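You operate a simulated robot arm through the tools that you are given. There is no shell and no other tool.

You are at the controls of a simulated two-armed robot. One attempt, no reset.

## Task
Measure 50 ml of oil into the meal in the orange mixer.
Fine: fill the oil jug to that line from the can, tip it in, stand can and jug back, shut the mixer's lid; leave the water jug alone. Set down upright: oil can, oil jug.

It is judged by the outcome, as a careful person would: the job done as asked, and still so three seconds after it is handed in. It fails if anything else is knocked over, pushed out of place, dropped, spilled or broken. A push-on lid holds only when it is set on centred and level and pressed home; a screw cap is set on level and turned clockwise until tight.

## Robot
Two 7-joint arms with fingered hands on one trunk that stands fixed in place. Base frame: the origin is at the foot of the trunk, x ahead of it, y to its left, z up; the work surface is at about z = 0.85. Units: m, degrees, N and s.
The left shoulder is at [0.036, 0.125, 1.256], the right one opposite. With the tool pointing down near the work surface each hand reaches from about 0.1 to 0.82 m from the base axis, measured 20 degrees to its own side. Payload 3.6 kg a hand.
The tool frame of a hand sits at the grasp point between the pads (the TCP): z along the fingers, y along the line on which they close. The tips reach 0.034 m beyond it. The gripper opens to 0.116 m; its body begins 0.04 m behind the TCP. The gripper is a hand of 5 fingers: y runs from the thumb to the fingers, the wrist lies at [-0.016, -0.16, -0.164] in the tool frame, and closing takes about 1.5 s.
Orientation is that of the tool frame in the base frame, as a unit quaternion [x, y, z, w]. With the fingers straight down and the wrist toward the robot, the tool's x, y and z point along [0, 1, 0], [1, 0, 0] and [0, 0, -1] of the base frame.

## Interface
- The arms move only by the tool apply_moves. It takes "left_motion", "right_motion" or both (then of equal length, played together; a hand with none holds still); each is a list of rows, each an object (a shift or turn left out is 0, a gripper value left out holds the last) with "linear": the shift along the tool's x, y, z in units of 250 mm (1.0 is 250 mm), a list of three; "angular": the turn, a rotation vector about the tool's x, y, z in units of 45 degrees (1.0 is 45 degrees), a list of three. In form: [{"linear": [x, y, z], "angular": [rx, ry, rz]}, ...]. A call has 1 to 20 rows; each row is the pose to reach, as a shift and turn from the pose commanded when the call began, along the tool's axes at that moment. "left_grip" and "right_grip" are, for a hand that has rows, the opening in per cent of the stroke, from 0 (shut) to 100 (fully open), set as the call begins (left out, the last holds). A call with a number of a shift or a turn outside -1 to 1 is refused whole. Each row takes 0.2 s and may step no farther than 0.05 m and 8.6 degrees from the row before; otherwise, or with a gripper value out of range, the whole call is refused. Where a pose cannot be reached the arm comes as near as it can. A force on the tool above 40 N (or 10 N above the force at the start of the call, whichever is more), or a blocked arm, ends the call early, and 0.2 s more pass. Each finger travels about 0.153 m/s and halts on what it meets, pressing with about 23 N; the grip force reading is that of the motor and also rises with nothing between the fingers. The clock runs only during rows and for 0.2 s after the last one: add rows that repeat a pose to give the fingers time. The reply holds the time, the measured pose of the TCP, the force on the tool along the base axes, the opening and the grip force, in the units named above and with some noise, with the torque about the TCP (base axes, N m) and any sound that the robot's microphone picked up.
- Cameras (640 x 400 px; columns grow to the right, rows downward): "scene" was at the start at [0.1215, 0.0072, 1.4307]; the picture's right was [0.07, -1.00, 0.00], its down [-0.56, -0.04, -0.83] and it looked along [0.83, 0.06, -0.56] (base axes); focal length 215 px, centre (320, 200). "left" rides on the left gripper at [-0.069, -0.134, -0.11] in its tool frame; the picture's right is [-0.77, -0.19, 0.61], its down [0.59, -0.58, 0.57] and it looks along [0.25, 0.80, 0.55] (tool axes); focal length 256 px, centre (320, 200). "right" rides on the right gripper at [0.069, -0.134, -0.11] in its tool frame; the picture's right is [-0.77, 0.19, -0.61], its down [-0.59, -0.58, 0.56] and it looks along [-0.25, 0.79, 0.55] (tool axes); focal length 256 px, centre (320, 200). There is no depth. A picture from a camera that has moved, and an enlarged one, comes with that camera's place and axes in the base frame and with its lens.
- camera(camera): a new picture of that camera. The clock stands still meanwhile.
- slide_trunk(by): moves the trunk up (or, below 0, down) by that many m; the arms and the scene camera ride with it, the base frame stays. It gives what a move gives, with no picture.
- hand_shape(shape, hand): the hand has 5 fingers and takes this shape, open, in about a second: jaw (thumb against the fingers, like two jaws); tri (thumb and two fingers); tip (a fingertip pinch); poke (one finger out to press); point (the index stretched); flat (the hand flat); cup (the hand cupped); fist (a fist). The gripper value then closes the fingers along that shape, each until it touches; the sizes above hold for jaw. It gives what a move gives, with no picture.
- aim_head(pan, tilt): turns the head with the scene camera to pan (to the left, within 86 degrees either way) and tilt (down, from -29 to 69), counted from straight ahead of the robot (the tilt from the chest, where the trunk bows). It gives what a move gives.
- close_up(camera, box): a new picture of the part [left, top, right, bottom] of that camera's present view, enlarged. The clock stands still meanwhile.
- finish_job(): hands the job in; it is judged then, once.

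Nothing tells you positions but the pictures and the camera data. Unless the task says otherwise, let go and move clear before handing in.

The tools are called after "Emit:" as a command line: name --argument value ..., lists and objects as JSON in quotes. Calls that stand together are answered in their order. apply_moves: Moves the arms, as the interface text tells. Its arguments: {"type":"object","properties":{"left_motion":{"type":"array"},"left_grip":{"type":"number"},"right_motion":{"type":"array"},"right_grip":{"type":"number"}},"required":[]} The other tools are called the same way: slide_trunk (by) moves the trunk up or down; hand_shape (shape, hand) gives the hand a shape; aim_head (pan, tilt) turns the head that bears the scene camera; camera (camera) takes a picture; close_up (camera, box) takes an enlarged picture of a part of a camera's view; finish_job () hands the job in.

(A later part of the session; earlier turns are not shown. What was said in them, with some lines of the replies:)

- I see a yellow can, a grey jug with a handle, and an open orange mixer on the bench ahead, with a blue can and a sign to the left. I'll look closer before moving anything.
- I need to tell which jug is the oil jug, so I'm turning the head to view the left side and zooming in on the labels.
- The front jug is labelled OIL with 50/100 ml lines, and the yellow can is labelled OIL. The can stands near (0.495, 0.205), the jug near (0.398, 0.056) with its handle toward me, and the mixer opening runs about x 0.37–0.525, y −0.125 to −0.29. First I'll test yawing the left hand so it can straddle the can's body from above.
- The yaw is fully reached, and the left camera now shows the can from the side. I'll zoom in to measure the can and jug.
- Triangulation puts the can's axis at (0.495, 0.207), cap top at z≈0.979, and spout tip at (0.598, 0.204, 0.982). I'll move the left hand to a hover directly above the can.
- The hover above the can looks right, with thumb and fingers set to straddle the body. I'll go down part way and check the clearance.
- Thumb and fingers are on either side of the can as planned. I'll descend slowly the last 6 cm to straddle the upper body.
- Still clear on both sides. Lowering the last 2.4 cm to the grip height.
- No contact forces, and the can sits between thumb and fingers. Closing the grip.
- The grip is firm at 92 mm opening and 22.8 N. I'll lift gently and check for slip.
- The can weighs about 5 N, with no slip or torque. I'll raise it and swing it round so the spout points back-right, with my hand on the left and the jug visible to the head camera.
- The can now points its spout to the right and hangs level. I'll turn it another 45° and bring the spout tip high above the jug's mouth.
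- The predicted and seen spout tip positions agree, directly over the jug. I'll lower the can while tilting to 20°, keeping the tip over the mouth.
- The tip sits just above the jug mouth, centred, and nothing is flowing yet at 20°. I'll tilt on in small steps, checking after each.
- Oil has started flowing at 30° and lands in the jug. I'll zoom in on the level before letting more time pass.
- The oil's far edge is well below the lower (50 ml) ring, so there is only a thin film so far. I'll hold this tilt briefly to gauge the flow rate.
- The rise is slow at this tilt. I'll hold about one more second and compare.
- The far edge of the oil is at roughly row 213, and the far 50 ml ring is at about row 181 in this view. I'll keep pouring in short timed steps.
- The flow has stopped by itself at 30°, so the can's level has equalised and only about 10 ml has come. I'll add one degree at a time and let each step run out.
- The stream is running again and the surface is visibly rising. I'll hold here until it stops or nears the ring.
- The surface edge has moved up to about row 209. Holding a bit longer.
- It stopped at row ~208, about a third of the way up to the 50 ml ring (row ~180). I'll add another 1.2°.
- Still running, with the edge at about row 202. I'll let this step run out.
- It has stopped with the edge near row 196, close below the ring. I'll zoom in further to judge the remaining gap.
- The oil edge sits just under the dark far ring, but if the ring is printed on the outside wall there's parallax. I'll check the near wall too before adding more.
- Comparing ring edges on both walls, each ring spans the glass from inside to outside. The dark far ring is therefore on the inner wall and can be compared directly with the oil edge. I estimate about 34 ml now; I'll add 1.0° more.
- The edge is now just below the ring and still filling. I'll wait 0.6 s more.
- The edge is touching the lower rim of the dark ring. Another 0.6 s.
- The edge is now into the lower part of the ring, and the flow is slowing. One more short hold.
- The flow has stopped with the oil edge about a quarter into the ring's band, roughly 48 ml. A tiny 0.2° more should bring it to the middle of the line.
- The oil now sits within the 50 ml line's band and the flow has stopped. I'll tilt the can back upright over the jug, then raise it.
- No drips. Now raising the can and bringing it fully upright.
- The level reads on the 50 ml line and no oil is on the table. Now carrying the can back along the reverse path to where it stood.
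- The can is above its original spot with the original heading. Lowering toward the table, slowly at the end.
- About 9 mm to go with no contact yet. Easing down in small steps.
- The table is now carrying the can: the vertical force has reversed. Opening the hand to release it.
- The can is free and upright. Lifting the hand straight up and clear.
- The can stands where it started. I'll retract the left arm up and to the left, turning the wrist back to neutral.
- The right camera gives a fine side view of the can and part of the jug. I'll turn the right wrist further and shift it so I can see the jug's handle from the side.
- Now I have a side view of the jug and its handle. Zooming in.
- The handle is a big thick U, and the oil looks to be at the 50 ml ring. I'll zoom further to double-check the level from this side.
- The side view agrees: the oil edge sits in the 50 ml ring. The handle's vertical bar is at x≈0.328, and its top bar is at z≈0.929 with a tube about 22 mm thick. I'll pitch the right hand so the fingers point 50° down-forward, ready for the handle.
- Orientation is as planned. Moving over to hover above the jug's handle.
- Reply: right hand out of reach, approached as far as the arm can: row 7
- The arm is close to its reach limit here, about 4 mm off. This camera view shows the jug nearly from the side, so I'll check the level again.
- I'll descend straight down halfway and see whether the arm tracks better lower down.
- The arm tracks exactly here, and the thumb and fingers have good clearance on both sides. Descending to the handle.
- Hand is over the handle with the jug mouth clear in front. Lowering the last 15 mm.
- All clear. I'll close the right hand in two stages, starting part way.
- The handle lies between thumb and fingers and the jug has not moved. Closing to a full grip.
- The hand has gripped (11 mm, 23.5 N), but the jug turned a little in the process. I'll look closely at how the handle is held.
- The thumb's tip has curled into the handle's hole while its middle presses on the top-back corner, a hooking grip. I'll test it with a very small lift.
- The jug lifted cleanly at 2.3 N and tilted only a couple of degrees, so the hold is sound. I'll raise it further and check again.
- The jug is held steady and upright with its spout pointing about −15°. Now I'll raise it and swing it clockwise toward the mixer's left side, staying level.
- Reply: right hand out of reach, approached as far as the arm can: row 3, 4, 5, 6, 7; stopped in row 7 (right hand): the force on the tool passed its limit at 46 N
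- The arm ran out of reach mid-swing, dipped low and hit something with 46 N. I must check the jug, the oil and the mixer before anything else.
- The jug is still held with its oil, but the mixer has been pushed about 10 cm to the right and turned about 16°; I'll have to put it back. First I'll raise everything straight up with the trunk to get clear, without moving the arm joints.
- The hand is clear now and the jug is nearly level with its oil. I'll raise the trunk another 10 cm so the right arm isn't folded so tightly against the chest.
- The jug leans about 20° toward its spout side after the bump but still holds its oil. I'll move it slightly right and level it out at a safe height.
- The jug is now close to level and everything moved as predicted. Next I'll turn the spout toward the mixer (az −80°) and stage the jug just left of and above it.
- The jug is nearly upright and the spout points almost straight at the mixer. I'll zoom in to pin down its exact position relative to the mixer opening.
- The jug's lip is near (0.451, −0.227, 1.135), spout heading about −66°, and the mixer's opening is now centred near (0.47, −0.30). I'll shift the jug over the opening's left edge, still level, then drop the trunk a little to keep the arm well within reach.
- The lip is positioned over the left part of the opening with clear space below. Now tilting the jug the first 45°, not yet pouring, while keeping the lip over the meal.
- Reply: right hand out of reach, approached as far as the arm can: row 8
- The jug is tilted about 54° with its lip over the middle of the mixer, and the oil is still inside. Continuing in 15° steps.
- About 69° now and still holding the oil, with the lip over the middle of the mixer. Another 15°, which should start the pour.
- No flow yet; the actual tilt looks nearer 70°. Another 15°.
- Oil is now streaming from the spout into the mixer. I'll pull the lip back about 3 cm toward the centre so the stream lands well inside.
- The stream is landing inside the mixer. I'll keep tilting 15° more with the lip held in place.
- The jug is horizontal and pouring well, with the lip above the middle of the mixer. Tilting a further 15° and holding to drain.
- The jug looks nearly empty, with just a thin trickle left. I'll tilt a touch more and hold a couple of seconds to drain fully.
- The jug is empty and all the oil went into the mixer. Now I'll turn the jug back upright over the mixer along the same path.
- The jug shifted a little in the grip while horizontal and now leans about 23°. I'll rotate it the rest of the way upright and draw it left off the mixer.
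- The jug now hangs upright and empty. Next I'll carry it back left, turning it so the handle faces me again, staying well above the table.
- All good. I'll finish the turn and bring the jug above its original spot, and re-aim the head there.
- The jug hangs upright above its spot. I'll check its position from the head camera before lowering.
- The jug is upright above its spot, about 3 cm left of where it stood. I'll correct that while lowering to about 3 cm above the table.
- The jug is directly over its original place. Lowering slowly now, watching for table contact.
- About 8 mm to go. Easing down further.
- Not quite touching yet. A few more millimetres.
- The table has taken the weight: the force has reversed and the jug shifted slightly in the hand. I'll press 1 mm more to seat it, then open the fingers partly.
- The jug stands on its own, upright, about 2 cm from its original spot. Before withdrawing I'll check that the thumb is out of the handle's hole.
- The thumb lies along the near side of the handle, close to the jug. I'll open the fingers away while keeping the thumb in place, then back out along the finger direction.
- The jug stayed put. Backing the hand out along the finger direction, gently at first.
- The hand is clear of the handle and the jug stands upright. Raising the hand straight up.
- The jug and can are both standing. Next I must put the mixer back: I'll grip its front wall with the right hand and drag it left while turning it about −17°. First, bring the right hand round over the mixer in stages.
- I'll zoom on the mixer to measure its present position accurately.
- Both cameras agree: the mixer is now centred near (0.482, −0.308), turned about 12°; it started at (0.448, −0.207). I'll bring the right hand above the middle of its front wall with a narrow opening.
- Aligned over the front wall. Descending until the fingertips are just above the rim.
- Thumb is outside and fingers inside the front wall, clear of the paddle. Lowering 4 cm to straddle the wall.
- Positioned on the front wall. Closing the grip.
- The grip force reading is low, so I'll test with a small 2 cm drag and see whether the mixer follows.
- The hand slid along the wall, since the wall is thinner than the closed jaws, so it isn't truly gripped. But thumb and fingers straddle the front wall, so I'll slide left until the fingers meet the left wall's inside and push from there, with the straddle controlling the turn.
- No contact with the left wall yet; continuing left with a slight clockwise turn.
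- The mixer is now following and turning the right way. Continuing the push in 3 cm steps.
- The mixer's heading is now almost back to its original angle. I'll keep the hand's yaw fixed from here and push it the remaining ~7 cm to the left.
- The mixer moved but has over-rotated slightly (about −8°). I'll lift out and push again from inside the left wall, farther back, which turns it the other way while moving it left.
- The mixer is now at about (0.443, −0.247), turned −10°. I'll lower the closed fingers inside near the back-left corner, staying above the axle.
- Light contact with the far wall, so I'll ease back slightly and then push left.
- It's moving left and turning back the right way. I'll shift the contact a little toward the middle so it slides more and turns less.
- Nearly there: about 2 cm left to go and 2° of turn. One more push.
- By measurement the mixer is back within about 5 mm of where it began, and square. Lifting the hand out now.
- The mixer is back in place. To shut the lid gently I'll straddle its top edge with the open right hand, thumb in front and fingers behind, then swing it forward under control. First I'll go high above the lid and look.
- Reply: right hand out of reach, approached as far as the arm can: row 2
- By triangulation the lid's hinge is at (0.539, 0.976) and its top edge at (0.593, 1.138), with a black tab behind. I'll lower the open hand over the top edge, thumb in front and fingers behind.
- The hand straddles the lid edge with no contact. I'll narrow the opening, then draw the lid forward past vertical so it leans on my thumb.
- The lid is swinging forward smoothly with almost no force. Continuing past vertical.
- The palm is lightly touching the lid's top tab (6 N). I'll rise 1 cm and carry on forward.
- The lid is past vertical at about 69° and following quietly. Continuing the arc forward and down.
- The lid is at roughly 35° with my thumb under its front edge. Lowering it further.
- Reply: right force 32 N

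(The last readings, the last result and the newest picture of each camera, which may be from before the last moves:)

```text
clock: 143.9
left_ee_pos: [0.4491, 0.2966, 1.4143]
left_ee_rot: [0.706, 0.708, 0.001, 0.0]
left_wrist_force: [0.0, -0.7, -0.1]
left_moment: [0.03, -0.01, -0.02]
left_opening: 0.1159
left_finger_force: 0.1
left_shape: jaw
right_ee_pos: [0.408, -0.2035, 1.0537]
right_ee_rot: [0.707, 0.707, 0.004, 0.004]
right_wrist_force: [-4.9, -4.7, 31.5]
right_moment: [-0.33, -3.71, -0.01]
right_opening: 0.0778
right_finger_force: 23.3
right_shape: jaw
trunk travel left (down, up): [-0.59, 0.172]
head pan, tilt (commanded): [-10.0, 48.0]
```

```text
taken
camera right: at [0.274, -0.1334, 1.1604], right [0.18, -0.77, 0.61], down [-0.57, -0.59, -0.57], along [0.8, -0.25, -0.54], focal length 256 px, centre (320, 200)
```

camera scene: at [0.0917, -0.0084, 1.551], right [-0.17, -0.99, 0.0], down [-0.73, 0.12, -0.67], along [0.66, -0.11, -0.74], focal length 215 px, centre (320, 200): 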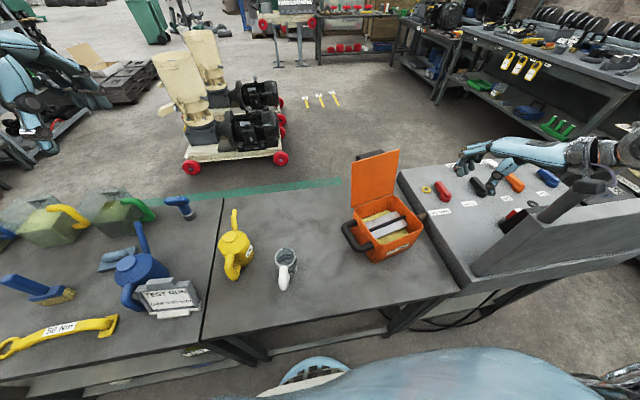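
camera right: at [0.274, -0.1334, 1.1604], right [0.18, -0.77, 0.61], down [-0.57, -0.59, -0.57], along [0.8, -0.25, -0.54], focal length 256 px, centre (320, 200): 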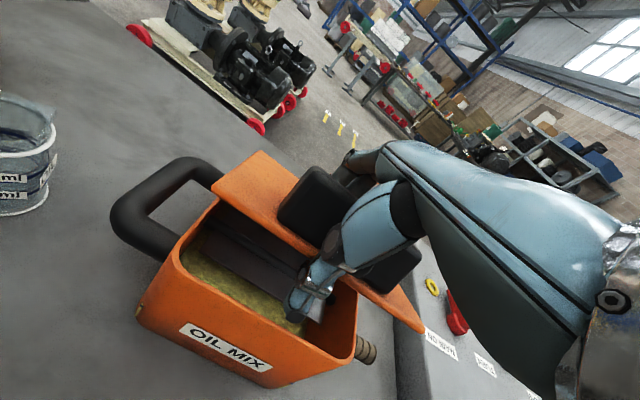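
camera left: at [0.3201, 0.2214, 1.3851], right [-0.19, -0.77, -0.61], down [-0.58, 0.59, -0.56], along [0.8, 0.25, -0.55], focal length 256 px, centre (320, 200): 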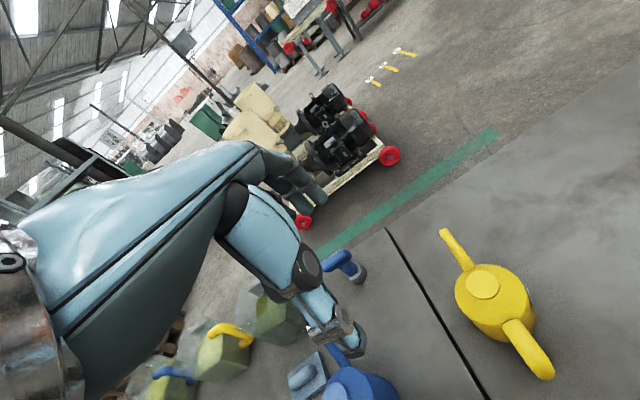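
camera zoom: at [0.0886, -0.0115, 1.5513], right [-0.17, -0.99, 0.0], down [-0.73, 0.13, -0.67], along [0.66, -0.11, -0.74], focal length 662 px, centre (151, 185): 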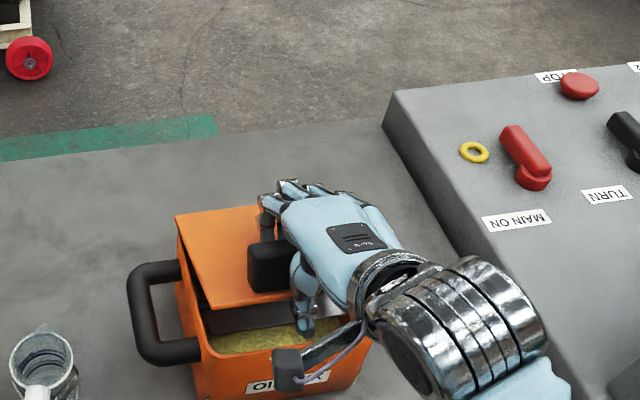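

Force has built up to 31 N, so the lid is being pinched between thumb and fingers. Backing up a little to relieve it.

Emit:
apply_moves --right_motion '[{"linear": [0, 0, -0.03]}, {"linear": [0, 0, -0.06]}, {"linear": [0, 0, -0.06]}]'

Emit:
close_up --camera "scene" --box '[310, 140, 440, 270]'

Emit:
close_up --camera "right" --box '[100, 120, 460, 400]'

```text
clock: 144.7
left_ee_pos: [0.4514, 0.2958, 1.4124]
left_ee_rot: [0.705, 0.709, -0.001, -0.001]
left_wrist_force: [0.3, 0.1, 0.3]
left_moment: [0.01, 0.04, 0.01]
left_opening: 0.1158
left_finger_force: 0.1
left_shape: jaw
right_ee_pos: [0.4099, -0.2022, 1.0629]
right_ee_rot: [0.708, 0.706, -0.001, 0.0]
right_wrist_force: [3.6, -1.4, 8.0]
right_moment: [-0.19, -1.65, -0.01]
right_opening: 0.0732
right_finger_force: 23.3
right_shape: jaw
trunk travel left (down, up): [-0.59, 0.172]
head pan, tilt (commanded): [-10.0, 48.0]
```

```text
3.08 times, centred on (375, 205) of scene
camera zoom: at [0.0928, -0.0116, 1.5508], right [-0.17, -0.99, 0.0], down [-0.73, 0.12, -0.67], along [0.66, -0.11, -0.74], focal length 662 px, centre (151, 185)
```

zoom: 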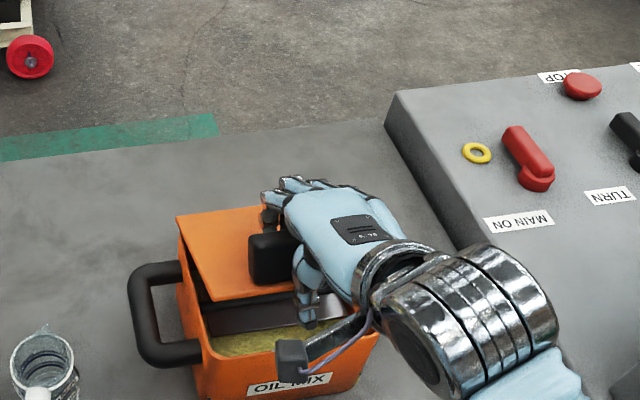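

```text
1.43 times, centred on (280, 260) of right
camera zoom: at [0.2765, -0.1331, 1.1723], right [0.19, -0.77, 0.61], down [-0.58, -0.59, -0.56], along [0.79, -0.25, -0.56], focal length 366 px, centre (377, 114)
```

zoom: 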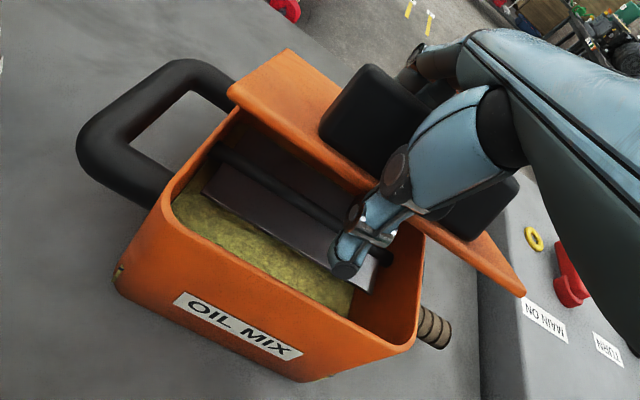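

The tab is caught between thumb and fingers. Opening the hand fully should free the lid's edge.

Emit:
apply_moves --right_motion '[{"linear": [0, -0.02, -0.03]}, {"linear": [0, -0.02, -0.05]}, {"linear": [0, -0.02, -0.05]}]' --right_grip 100

Emit:
close_up --camera "scene" --box '[310, 140, 440, 270]'

Emit:
close_up --camera "right" --box '[100, 120, 460, 400]'

```text
clock: 145.5
left_ee_pos: [0.4526, 0.2945, 1.4133]
left_ee_rot: [0.705, 0.709, 0.0, 0.0]
left_wrist_force: [0.2, 0.0, 1.0]
left_moment: [0.01, 0.0, -0.03]
left_opening: 0.1158
left_finger_force: 0.1
left_shape: jaw
right_ee_pos: [0.4051, -0.2029, 1.0735]
right_ee_rot: [0.709, 0.706, -0.002, -0.002]
right_wrist_force: [0.5, -0.3, 0.8]
right_moment: [0.01, -0.02, -0.04]
right_opening: 0.1157
right_finger_force: 0.1
right_shape: jaw
trunk travel left (down, up): [-0.59, 0.172]
head pan, tilt (commanded): [-10.0, 48.0]
```

```text
3.08 times, centred on (375, 205) of scene
camera zoom: at [0.0927, -0.012, 1.5508], right [-0.17, -0.99, 0.0], down [-0.73, 0.13, -0.67], along [0.66, -0.11, -0.74], focal length 662 px, centre (151, 185)
```

zoom: 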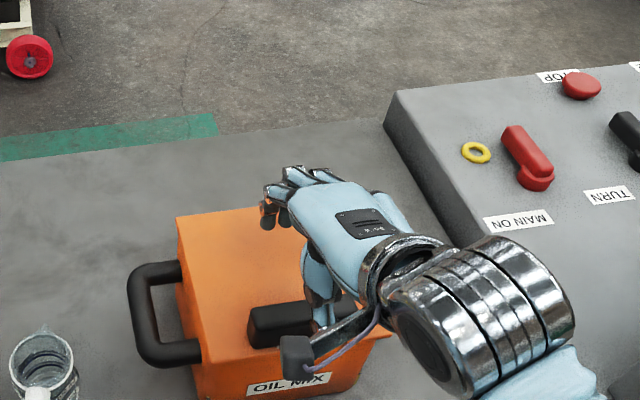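

```text
1.43 times, centred on (280, 260) of right
camera zoom: at [0.2717, -0.1333, 1.1849], right [0.19, -0.77, 0.61], down [-0.58, -0.59, -0.56], along [0.79, -0.25, -0.56], focal length 366 px, centre (377, 114)
```

zoom: 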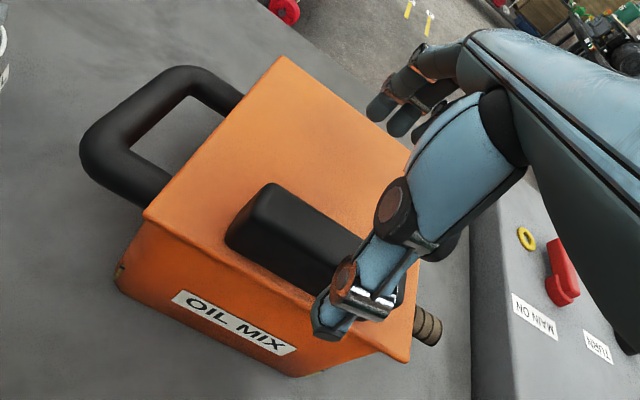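

The lid has dropped shut. I'll lift the hand clear and inspect that it sits flush.

Emit:
apply_moves --right_motion '[{"linear": [0, -0.02, -0.06]}, {"linear": [0, -0.04, -0.14]}, {"linear": [0, -0.05, -0.24]}, {"linear": [0, -0.05, -0.32]}, {"linear": [0, -0.05, -0.32]}]'

Emit:
close_up --camera "right" --box '[100, 150, 360, 400]'

Emit:
close_up --camera "scene" --box '[320, 170, 410, 270]'

```text
clock: 146.7
left_ee_pos: [0.4533, 0.2963, 1.4134]
left_ee_rot: [0.706, 0.708, 0.0, 0.0]
left_wrist_force: [0.5, -0.3, -0.9]
left_moment: [0.02, -0.02, -0.01]
left_opening: 0.1159
left_finger_force: 0.0
left_shape: jaw
right_ee_pos: [0.4109, -0.2068, 1.1475]
right_ee_rot: [0.709, 0.705, -0.001, -0.002]
right_wrist_force: [0.3, -0.4, -0.7]
right_moment: [-0.02, 0.03, 0.01]
right_opening: 0.1158
right_finger_force: 0.0
right_shape: jaw
right hand out of reach, approached as far as the arm can: row 3, 4, 5
trunk travel left (down, up): [-0.59, 0.172]
head pan, tilt (commanded): [-10.0, 48.0]
```

```text
1.60 times, centred on (230, 275) of right
camera zoom: at [0.2768, -0.1373, 1.2583], right [0.19, -0.77, 0.61], down [-0.58, -0.59, -0.56], along [0.79, -0.25, -0.56], focal length 410 px, centre (464, 80)
```

zoom: 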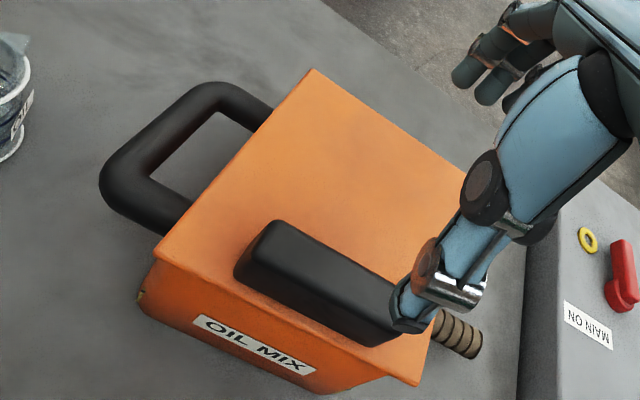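

```text
4.00 times, centred on (365, 220) of scene
camera zoom: at [0.094, -0.0119, 1.5508], right [-0.17, -0.99, 0.0], down [-0.73, 0.13, -0.67], along [0.66, -0.11, -0.74], focal length 860 px, centre (140, 120)
```

zoom: 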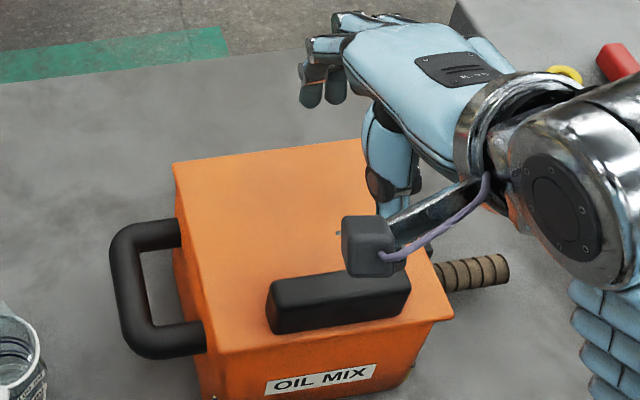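

Emit:
close_up --camera "right" --box '[130, 200, 250, 330]'

Emit:
close_up --camera "scene" --box '[340, 230, 400, 275]'

```text
3.08 times, centred on (190, 265) of right
camera zoom: at [0.2768, -0.1373, 1.2583], right [0.19, -0.77, 0.61], down [-0.58, -0.59, -0.56], along [0.79, -0.25, -0.56], focal length 788 px, centre (720, 0)
```

zoom: 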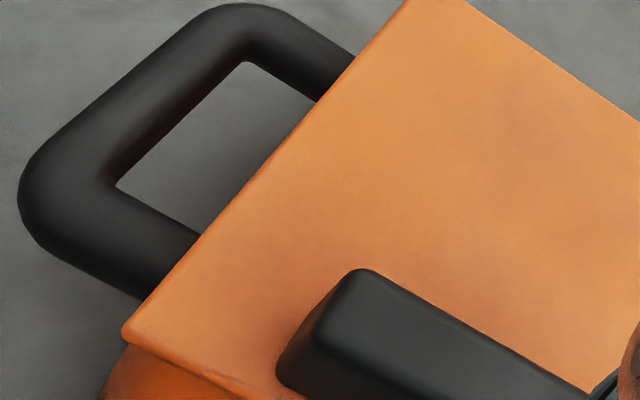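

```text
8.89 times, centred on (370, 252) of scene
camera zoom: at [0.094, -0.0119, 1.5508], right [-0.17, -0.99, 0.0], down [-0.73, 0.13, -0.67], along [0.66, -0.11, -0.74], focal length 1911 px, centre (-124, -267)
```

zoom: 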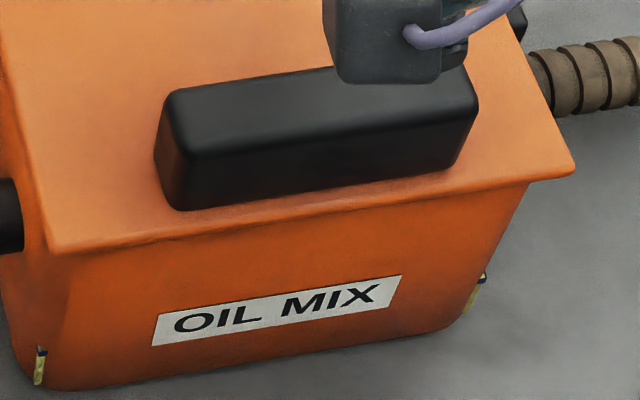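

The lid looks flush on the box. To be sure it's home, I'll close the fingers and press gently on the black tab at the front.

Emit:
apply_moves --right_motion '[{"linear": [0, 0.01, 0.05]}, {"linear": [0, 0.01, 0.1]}, {"linear": [0, 0.01, 0.15]}, {"linear": [0, 0.01, 0.2]}, {"linear": [0, 0.01, 0.25]}, {"linear": [0, 0.01, 0.29]}, {"linear": [0, 0.01, 0.31]}, {"linear": [0, 0.01, 0.31]}]' --right_grip 0

Emit:
close_up --camera "right" --box '[100, 150, 400, 400]'

```text
clock: 148.5
left_ee_pos: [0.4523, 0.2961, 1.414]
left_ee_rot: [0.706, 0.708, -0.001, -0.001]
left_wrist_force: [-0.1, 0.1, -0.2]
left_moment: [-0.02, 0.02, 0.0]
left_opening: 0.1157
left_finger_force: 0.1
left_shape: jaw
right_ee_pos: [0.4117, -0.2065, 1.069]
right_ee_rot: [0.709, 0.705, -0.001, 0.0]
right_wrist_force: [0.8, -0.2, -0.1]
right_moment: [0.0, 0.0, -0.04]
right_opening: 0.0
right_finger_force: 0.0
right_shape: jaw
trunk travel left (down, up): [-0.59, 0.172]
head pan, tilt (commanded): [-10.0, 48.0]
```

```text
1.60 times, centred on (250, 275) of right
camera zoom: at [0.2791, -0.1368, 1.1785], right [0.19, -0.77, 0.61], down [-0.58, -0.59, -0.56], along [0.79, -0.25, -0.56], focal length 410 px, centre (432, 80)
```

zoom: 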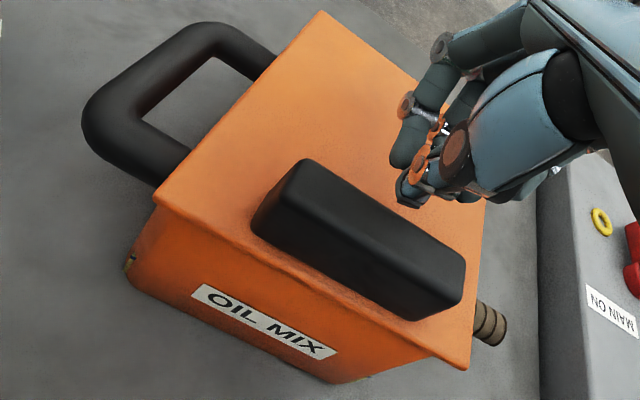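

Emit:
apply_moves --right_motion '[{"linear": [0, 0, 0.05]}, {"linear": [0, 0, 0.1]}, {"linear": [0, 0, 0.14]}, {"linear": [0, 0, 0.16]}, {"linear": [0, 0, 0.16]}]'

Emit:
close_up --camera "right" --box '[100, 150, 400, 400]'

```text
clock: 149.0
left_ee_pos: [0.4534, 0.2962, 1.4128]
left_ee_rot: [0.705, 0.709, 0.0, 0.0]
left_wrist_force: [1.3, 0.5, -0.1]
left_moment: [-0.01, 0.02, 0.0]
left_opening: 0.1159
left_finger_force: 0.2
left_shape: jaw
right_ee_pos: [0.4163, -0.2039, 1.0579]
right_ee_rot: [0.707, 0.707, 0.006, 0.005]
right_wrist_force: [0.4, 0.2, -0.1]
right_moment: [0.02, 0.02, 0.02]
right_opening: 0.0
right_finger_force: 23.2
right_shape: jaw
trunk travel left (down, up): [-0.59, 0.172]
head pan, tilt (commanded): [-10.0, 48.0]
stopped in row 2 (right hand): the force on the tool passed its limit at 48 N (the readings are from after the stop); the commanded pose is now the measured one
```

```text
1.60 times, centred on (250, 275) of right
camera zoom: at [0.2798, -0.1362, 1.1655], right [0.18, -0.77, 0.61], down [-0.57, -0.59, -0.58], along [0.8, -0.25, -0.54], focal length 410 px, centre (432, 80)
```

zoom: 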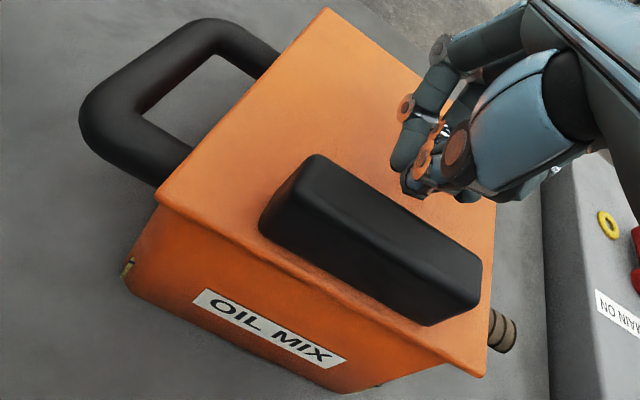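

The press met firm resistance on the tab, so the lid is down hard. Lifting off now and moving the hand away to the right.

Emit:
apply_moves --right_motion '[{"linear": [0, 0.02, -0.06]}, {"linear": [0, 0.05, -0.15]}, {"linear": [0, 0.09, -0.26]}, {"linear": [-0.05, 0.13, -0.38]}, {"linear": [-0.15, 0.16, -0.48]}, {"linear": [-0.28, 0.18, -0.55]}, {"linear": [-0.42, 0.18, -0.6]}, {"linear": [-0.56, 0.16, -0.62]}, {"linear": [-0.7, 0.12, -0.62]}]'

Emit:
camera --camera "scene"

Emit:
close_up --camera "scene" --box '[320, 170, 410, 270]'

```text
clock: 151.0
left_ee_pos: [0.4524, 0.2933, 1.4128]
left_ee_rot: [0.706, 0.708, 0.0, 0.0]
left_wrist_force: [-0.5, -0.3, -1.0]
left_moment: [0.06, -0.02, 0.03]
left_opening: 0.116
left_finger_force: 0.1
left_shape: jaw
right_ee_pos: [0.441, -0.3826, 1.2135]
right_ee_rot: [0.708, 0.706, 0.008, 0.006]
right_wrist_force: [0.1, 0.0, 0.3]
right_moment: [0.01, -0.03, -0.01]
right_opening: 0.0
right_finger_force: 22.9
right_shape: jaw
trunk travel left (down, up): [-0.59, 0.172]
head pan, tilt (commanded): [-10.0, 48.0]
```

```text
taken
camera scene: at [0.0922, -0.0135, 1.5509], right [-0.17, -0.99, 0.0], down [-0.73, 0.13, -0.67], along [0.66, -0.11, -0.74], focal length 215 px, centre (320, 200)
```

scene: 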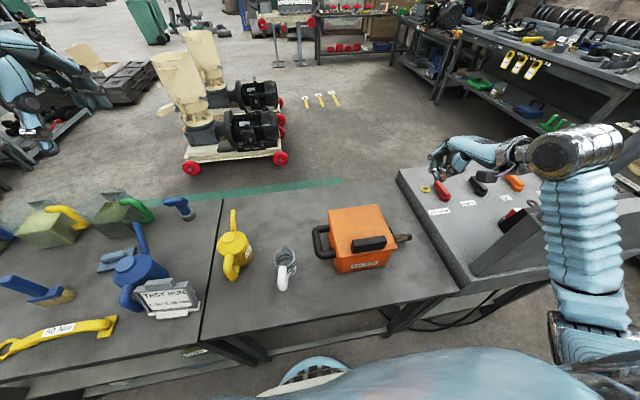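

```text
4.00 times, centred on (365, 220) of scene
camera zoom: at [0.0922, -0.0135, 1.5509], right [-0.17, -0.99, 0.0], down [-0.73, 0.13, -0.67], along [0.66, -0.11, -0.74], focal length 860 px, centre (140, 120)
```

zoom: 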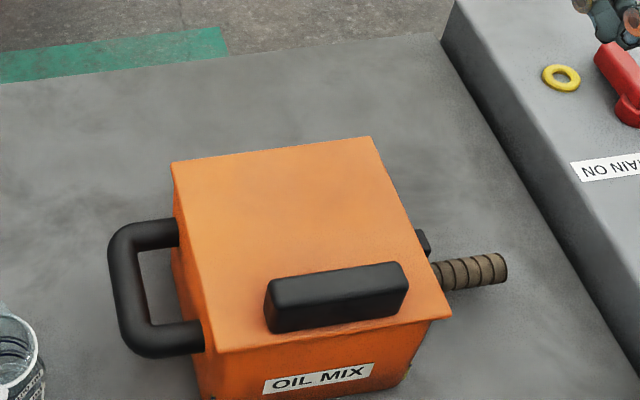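

The lid sits flat and flush. I'll move the right hand up and clear, then do a final check of everything from the original head direction.

Emit:
apply_moves --right_motion '[{"linear": [0.0, 0.0, -0.1]}, {"linear": [0.05, 0.05, -0.2]}, {"linear": [0.1, 0.1, -0.3]}, {"linear": [0.15, 0.15, -0.4]}, {"linear": [0.15, 0.15, -0.4]}]' --right_grip 60

Emit:
aim_head --pan 3.8 --tilt 45

Emit:
camera --camera "scene"

Emit:
close_up --camera "scene" --box '[220, 180, 420, 320]'

Emit:
close_up --camera "scene" --box '[0, 150, 240, 330]'

```text
clock: 152.2
left_ee_pos: [0.4524, 0.296, 1.4131]
left_ee_rot: [0.705, 0.709, -0.001, -0.001]
left_wrist_force: [-1.2, 1.0, 0.1]
left_moment: [0.01, 0.02, -0.03]
left_opening: 0.1158
left_finger_force: 0.1
left_shape: jaw
right_ee_pos: [0.4786, -0.344, 1.315]
right_ee_rot: [0.707, 0.707, 0.008, 0.005]
right_wrist_force: [0.1, -0.7, -0.4]
right_moment: [0.04, 0.01, 0.02]
right_opening: 0.069
right_finger_force: 0.1
right_shape: jaw
trunk travel left (down, up): [-0.59, 0.172]
head pan, tilt (commanded): [-10.0, 48.0]
```

```text
clock: 153.0
left_ee_pos: [0.4517, 0.2956, 1.4137]
left_ee_rot: [0.705, 0.709, -0.001, 0.0]
left_wrist_force: [0.1, 0.9, 0.0]
left_moment: [0.02, -0.02, 0.0]
left_opening: 0.1159
left_finger_force: 0.0
left_shape: jaw
right_ee_pos: [0.4784, -0.3422, 1.3148]
right_ee_rot: [0.708, 0.707, 0.006, 0.005]
right_wrist_force: [0.4, 0.2, 0.4]
right_moment: [-0.02, 0.01, 0.01]
right_opening: 0.0693
right_finger_force: 0.1
right_shape: jaw
trunk travel left (down, up): [-0.59, 0.172]
head pan, tilt (commanded): [3.8, 45.0]
```

```text
taken
camera scene: at [0.0966, 0.007, 1.555], right [0.07, -1.0, 0.0], down [-0.71, -0.05, -0.71], along [0.71, 0.05, -0.71], focal length 215 px, centre (320, 200)
```

scene: 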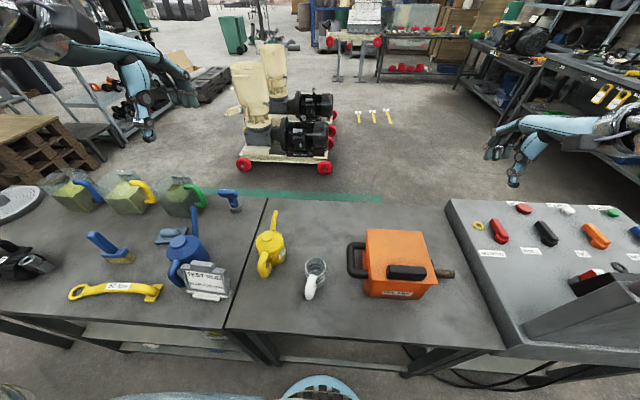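

```text
2.86 times, centred on (320, 250) of scene
camera zoom: at [0.0966, 0.007, 1.555], right [0.07, -1.0, 0.0], down [-0.71, -0.05, -0.71], along [0.71, 0.05, -0.71], focal length 614 px, centre (320, 57)
```

zoom: 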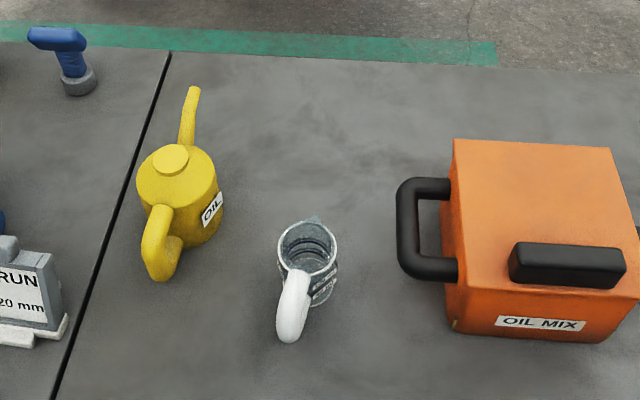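

```text
2.22 times, centred on (120, 240) of scene
camera zoom: at [0.0966, 0.007, 1.555], right [0.07, -1.0, 0.0], down [-0.71, -0.05, -0.71], along [0.71, 0.05, -0.71], focal length 478 px, centre (764, 111)
```

zoom: 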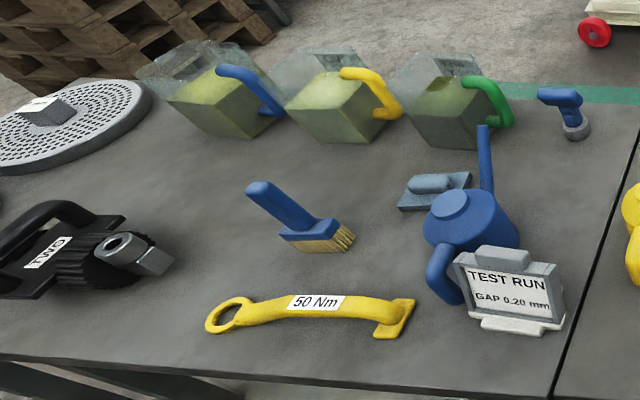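

Final check: the can and the empty jug stand upright at their places, and the mixer is back within about a centimetre with its lid shut flush. The bench shows no spills, the blue water can is untouched, and both hands are clear. Handing in.

Emit:
finish_job

```text
The job is handed in.
```

I poured the oil into the meal, put the can and jug back upright, and shut the mixer's lid. One accident on the way: I knocked the mixer out of place and had to move it back.

- **Oil:** I filled the oil jug until the level sat on the 50 ml line, by my estimate 50–51 ml. I then tipped all of it into the mixer; the jug is empty and I saw no spills on the bench.
- **Mixer moved:** While I carried the full jug, the right arm ran out of reach and hit the mixer. It was pushed about 10 cm to the right and turned about 13°. No oil spilled, and I poured with it in that spot. Afterwards I pushed it back, to within about 1 cm of where it started and square.
- **Lid:** The front edge dropped the last few centimetres as the lid closed. A press to seat it peaked at 48 N, more than I intended. It now sits flush.
- **Can and jug:** The can is back where it stood. The jug stands about 2.5 cm from its original spot.
- **Everything else:** I did not touch the blue can, which I took to be the water jug, and nothing else on the bench looks disturbed.
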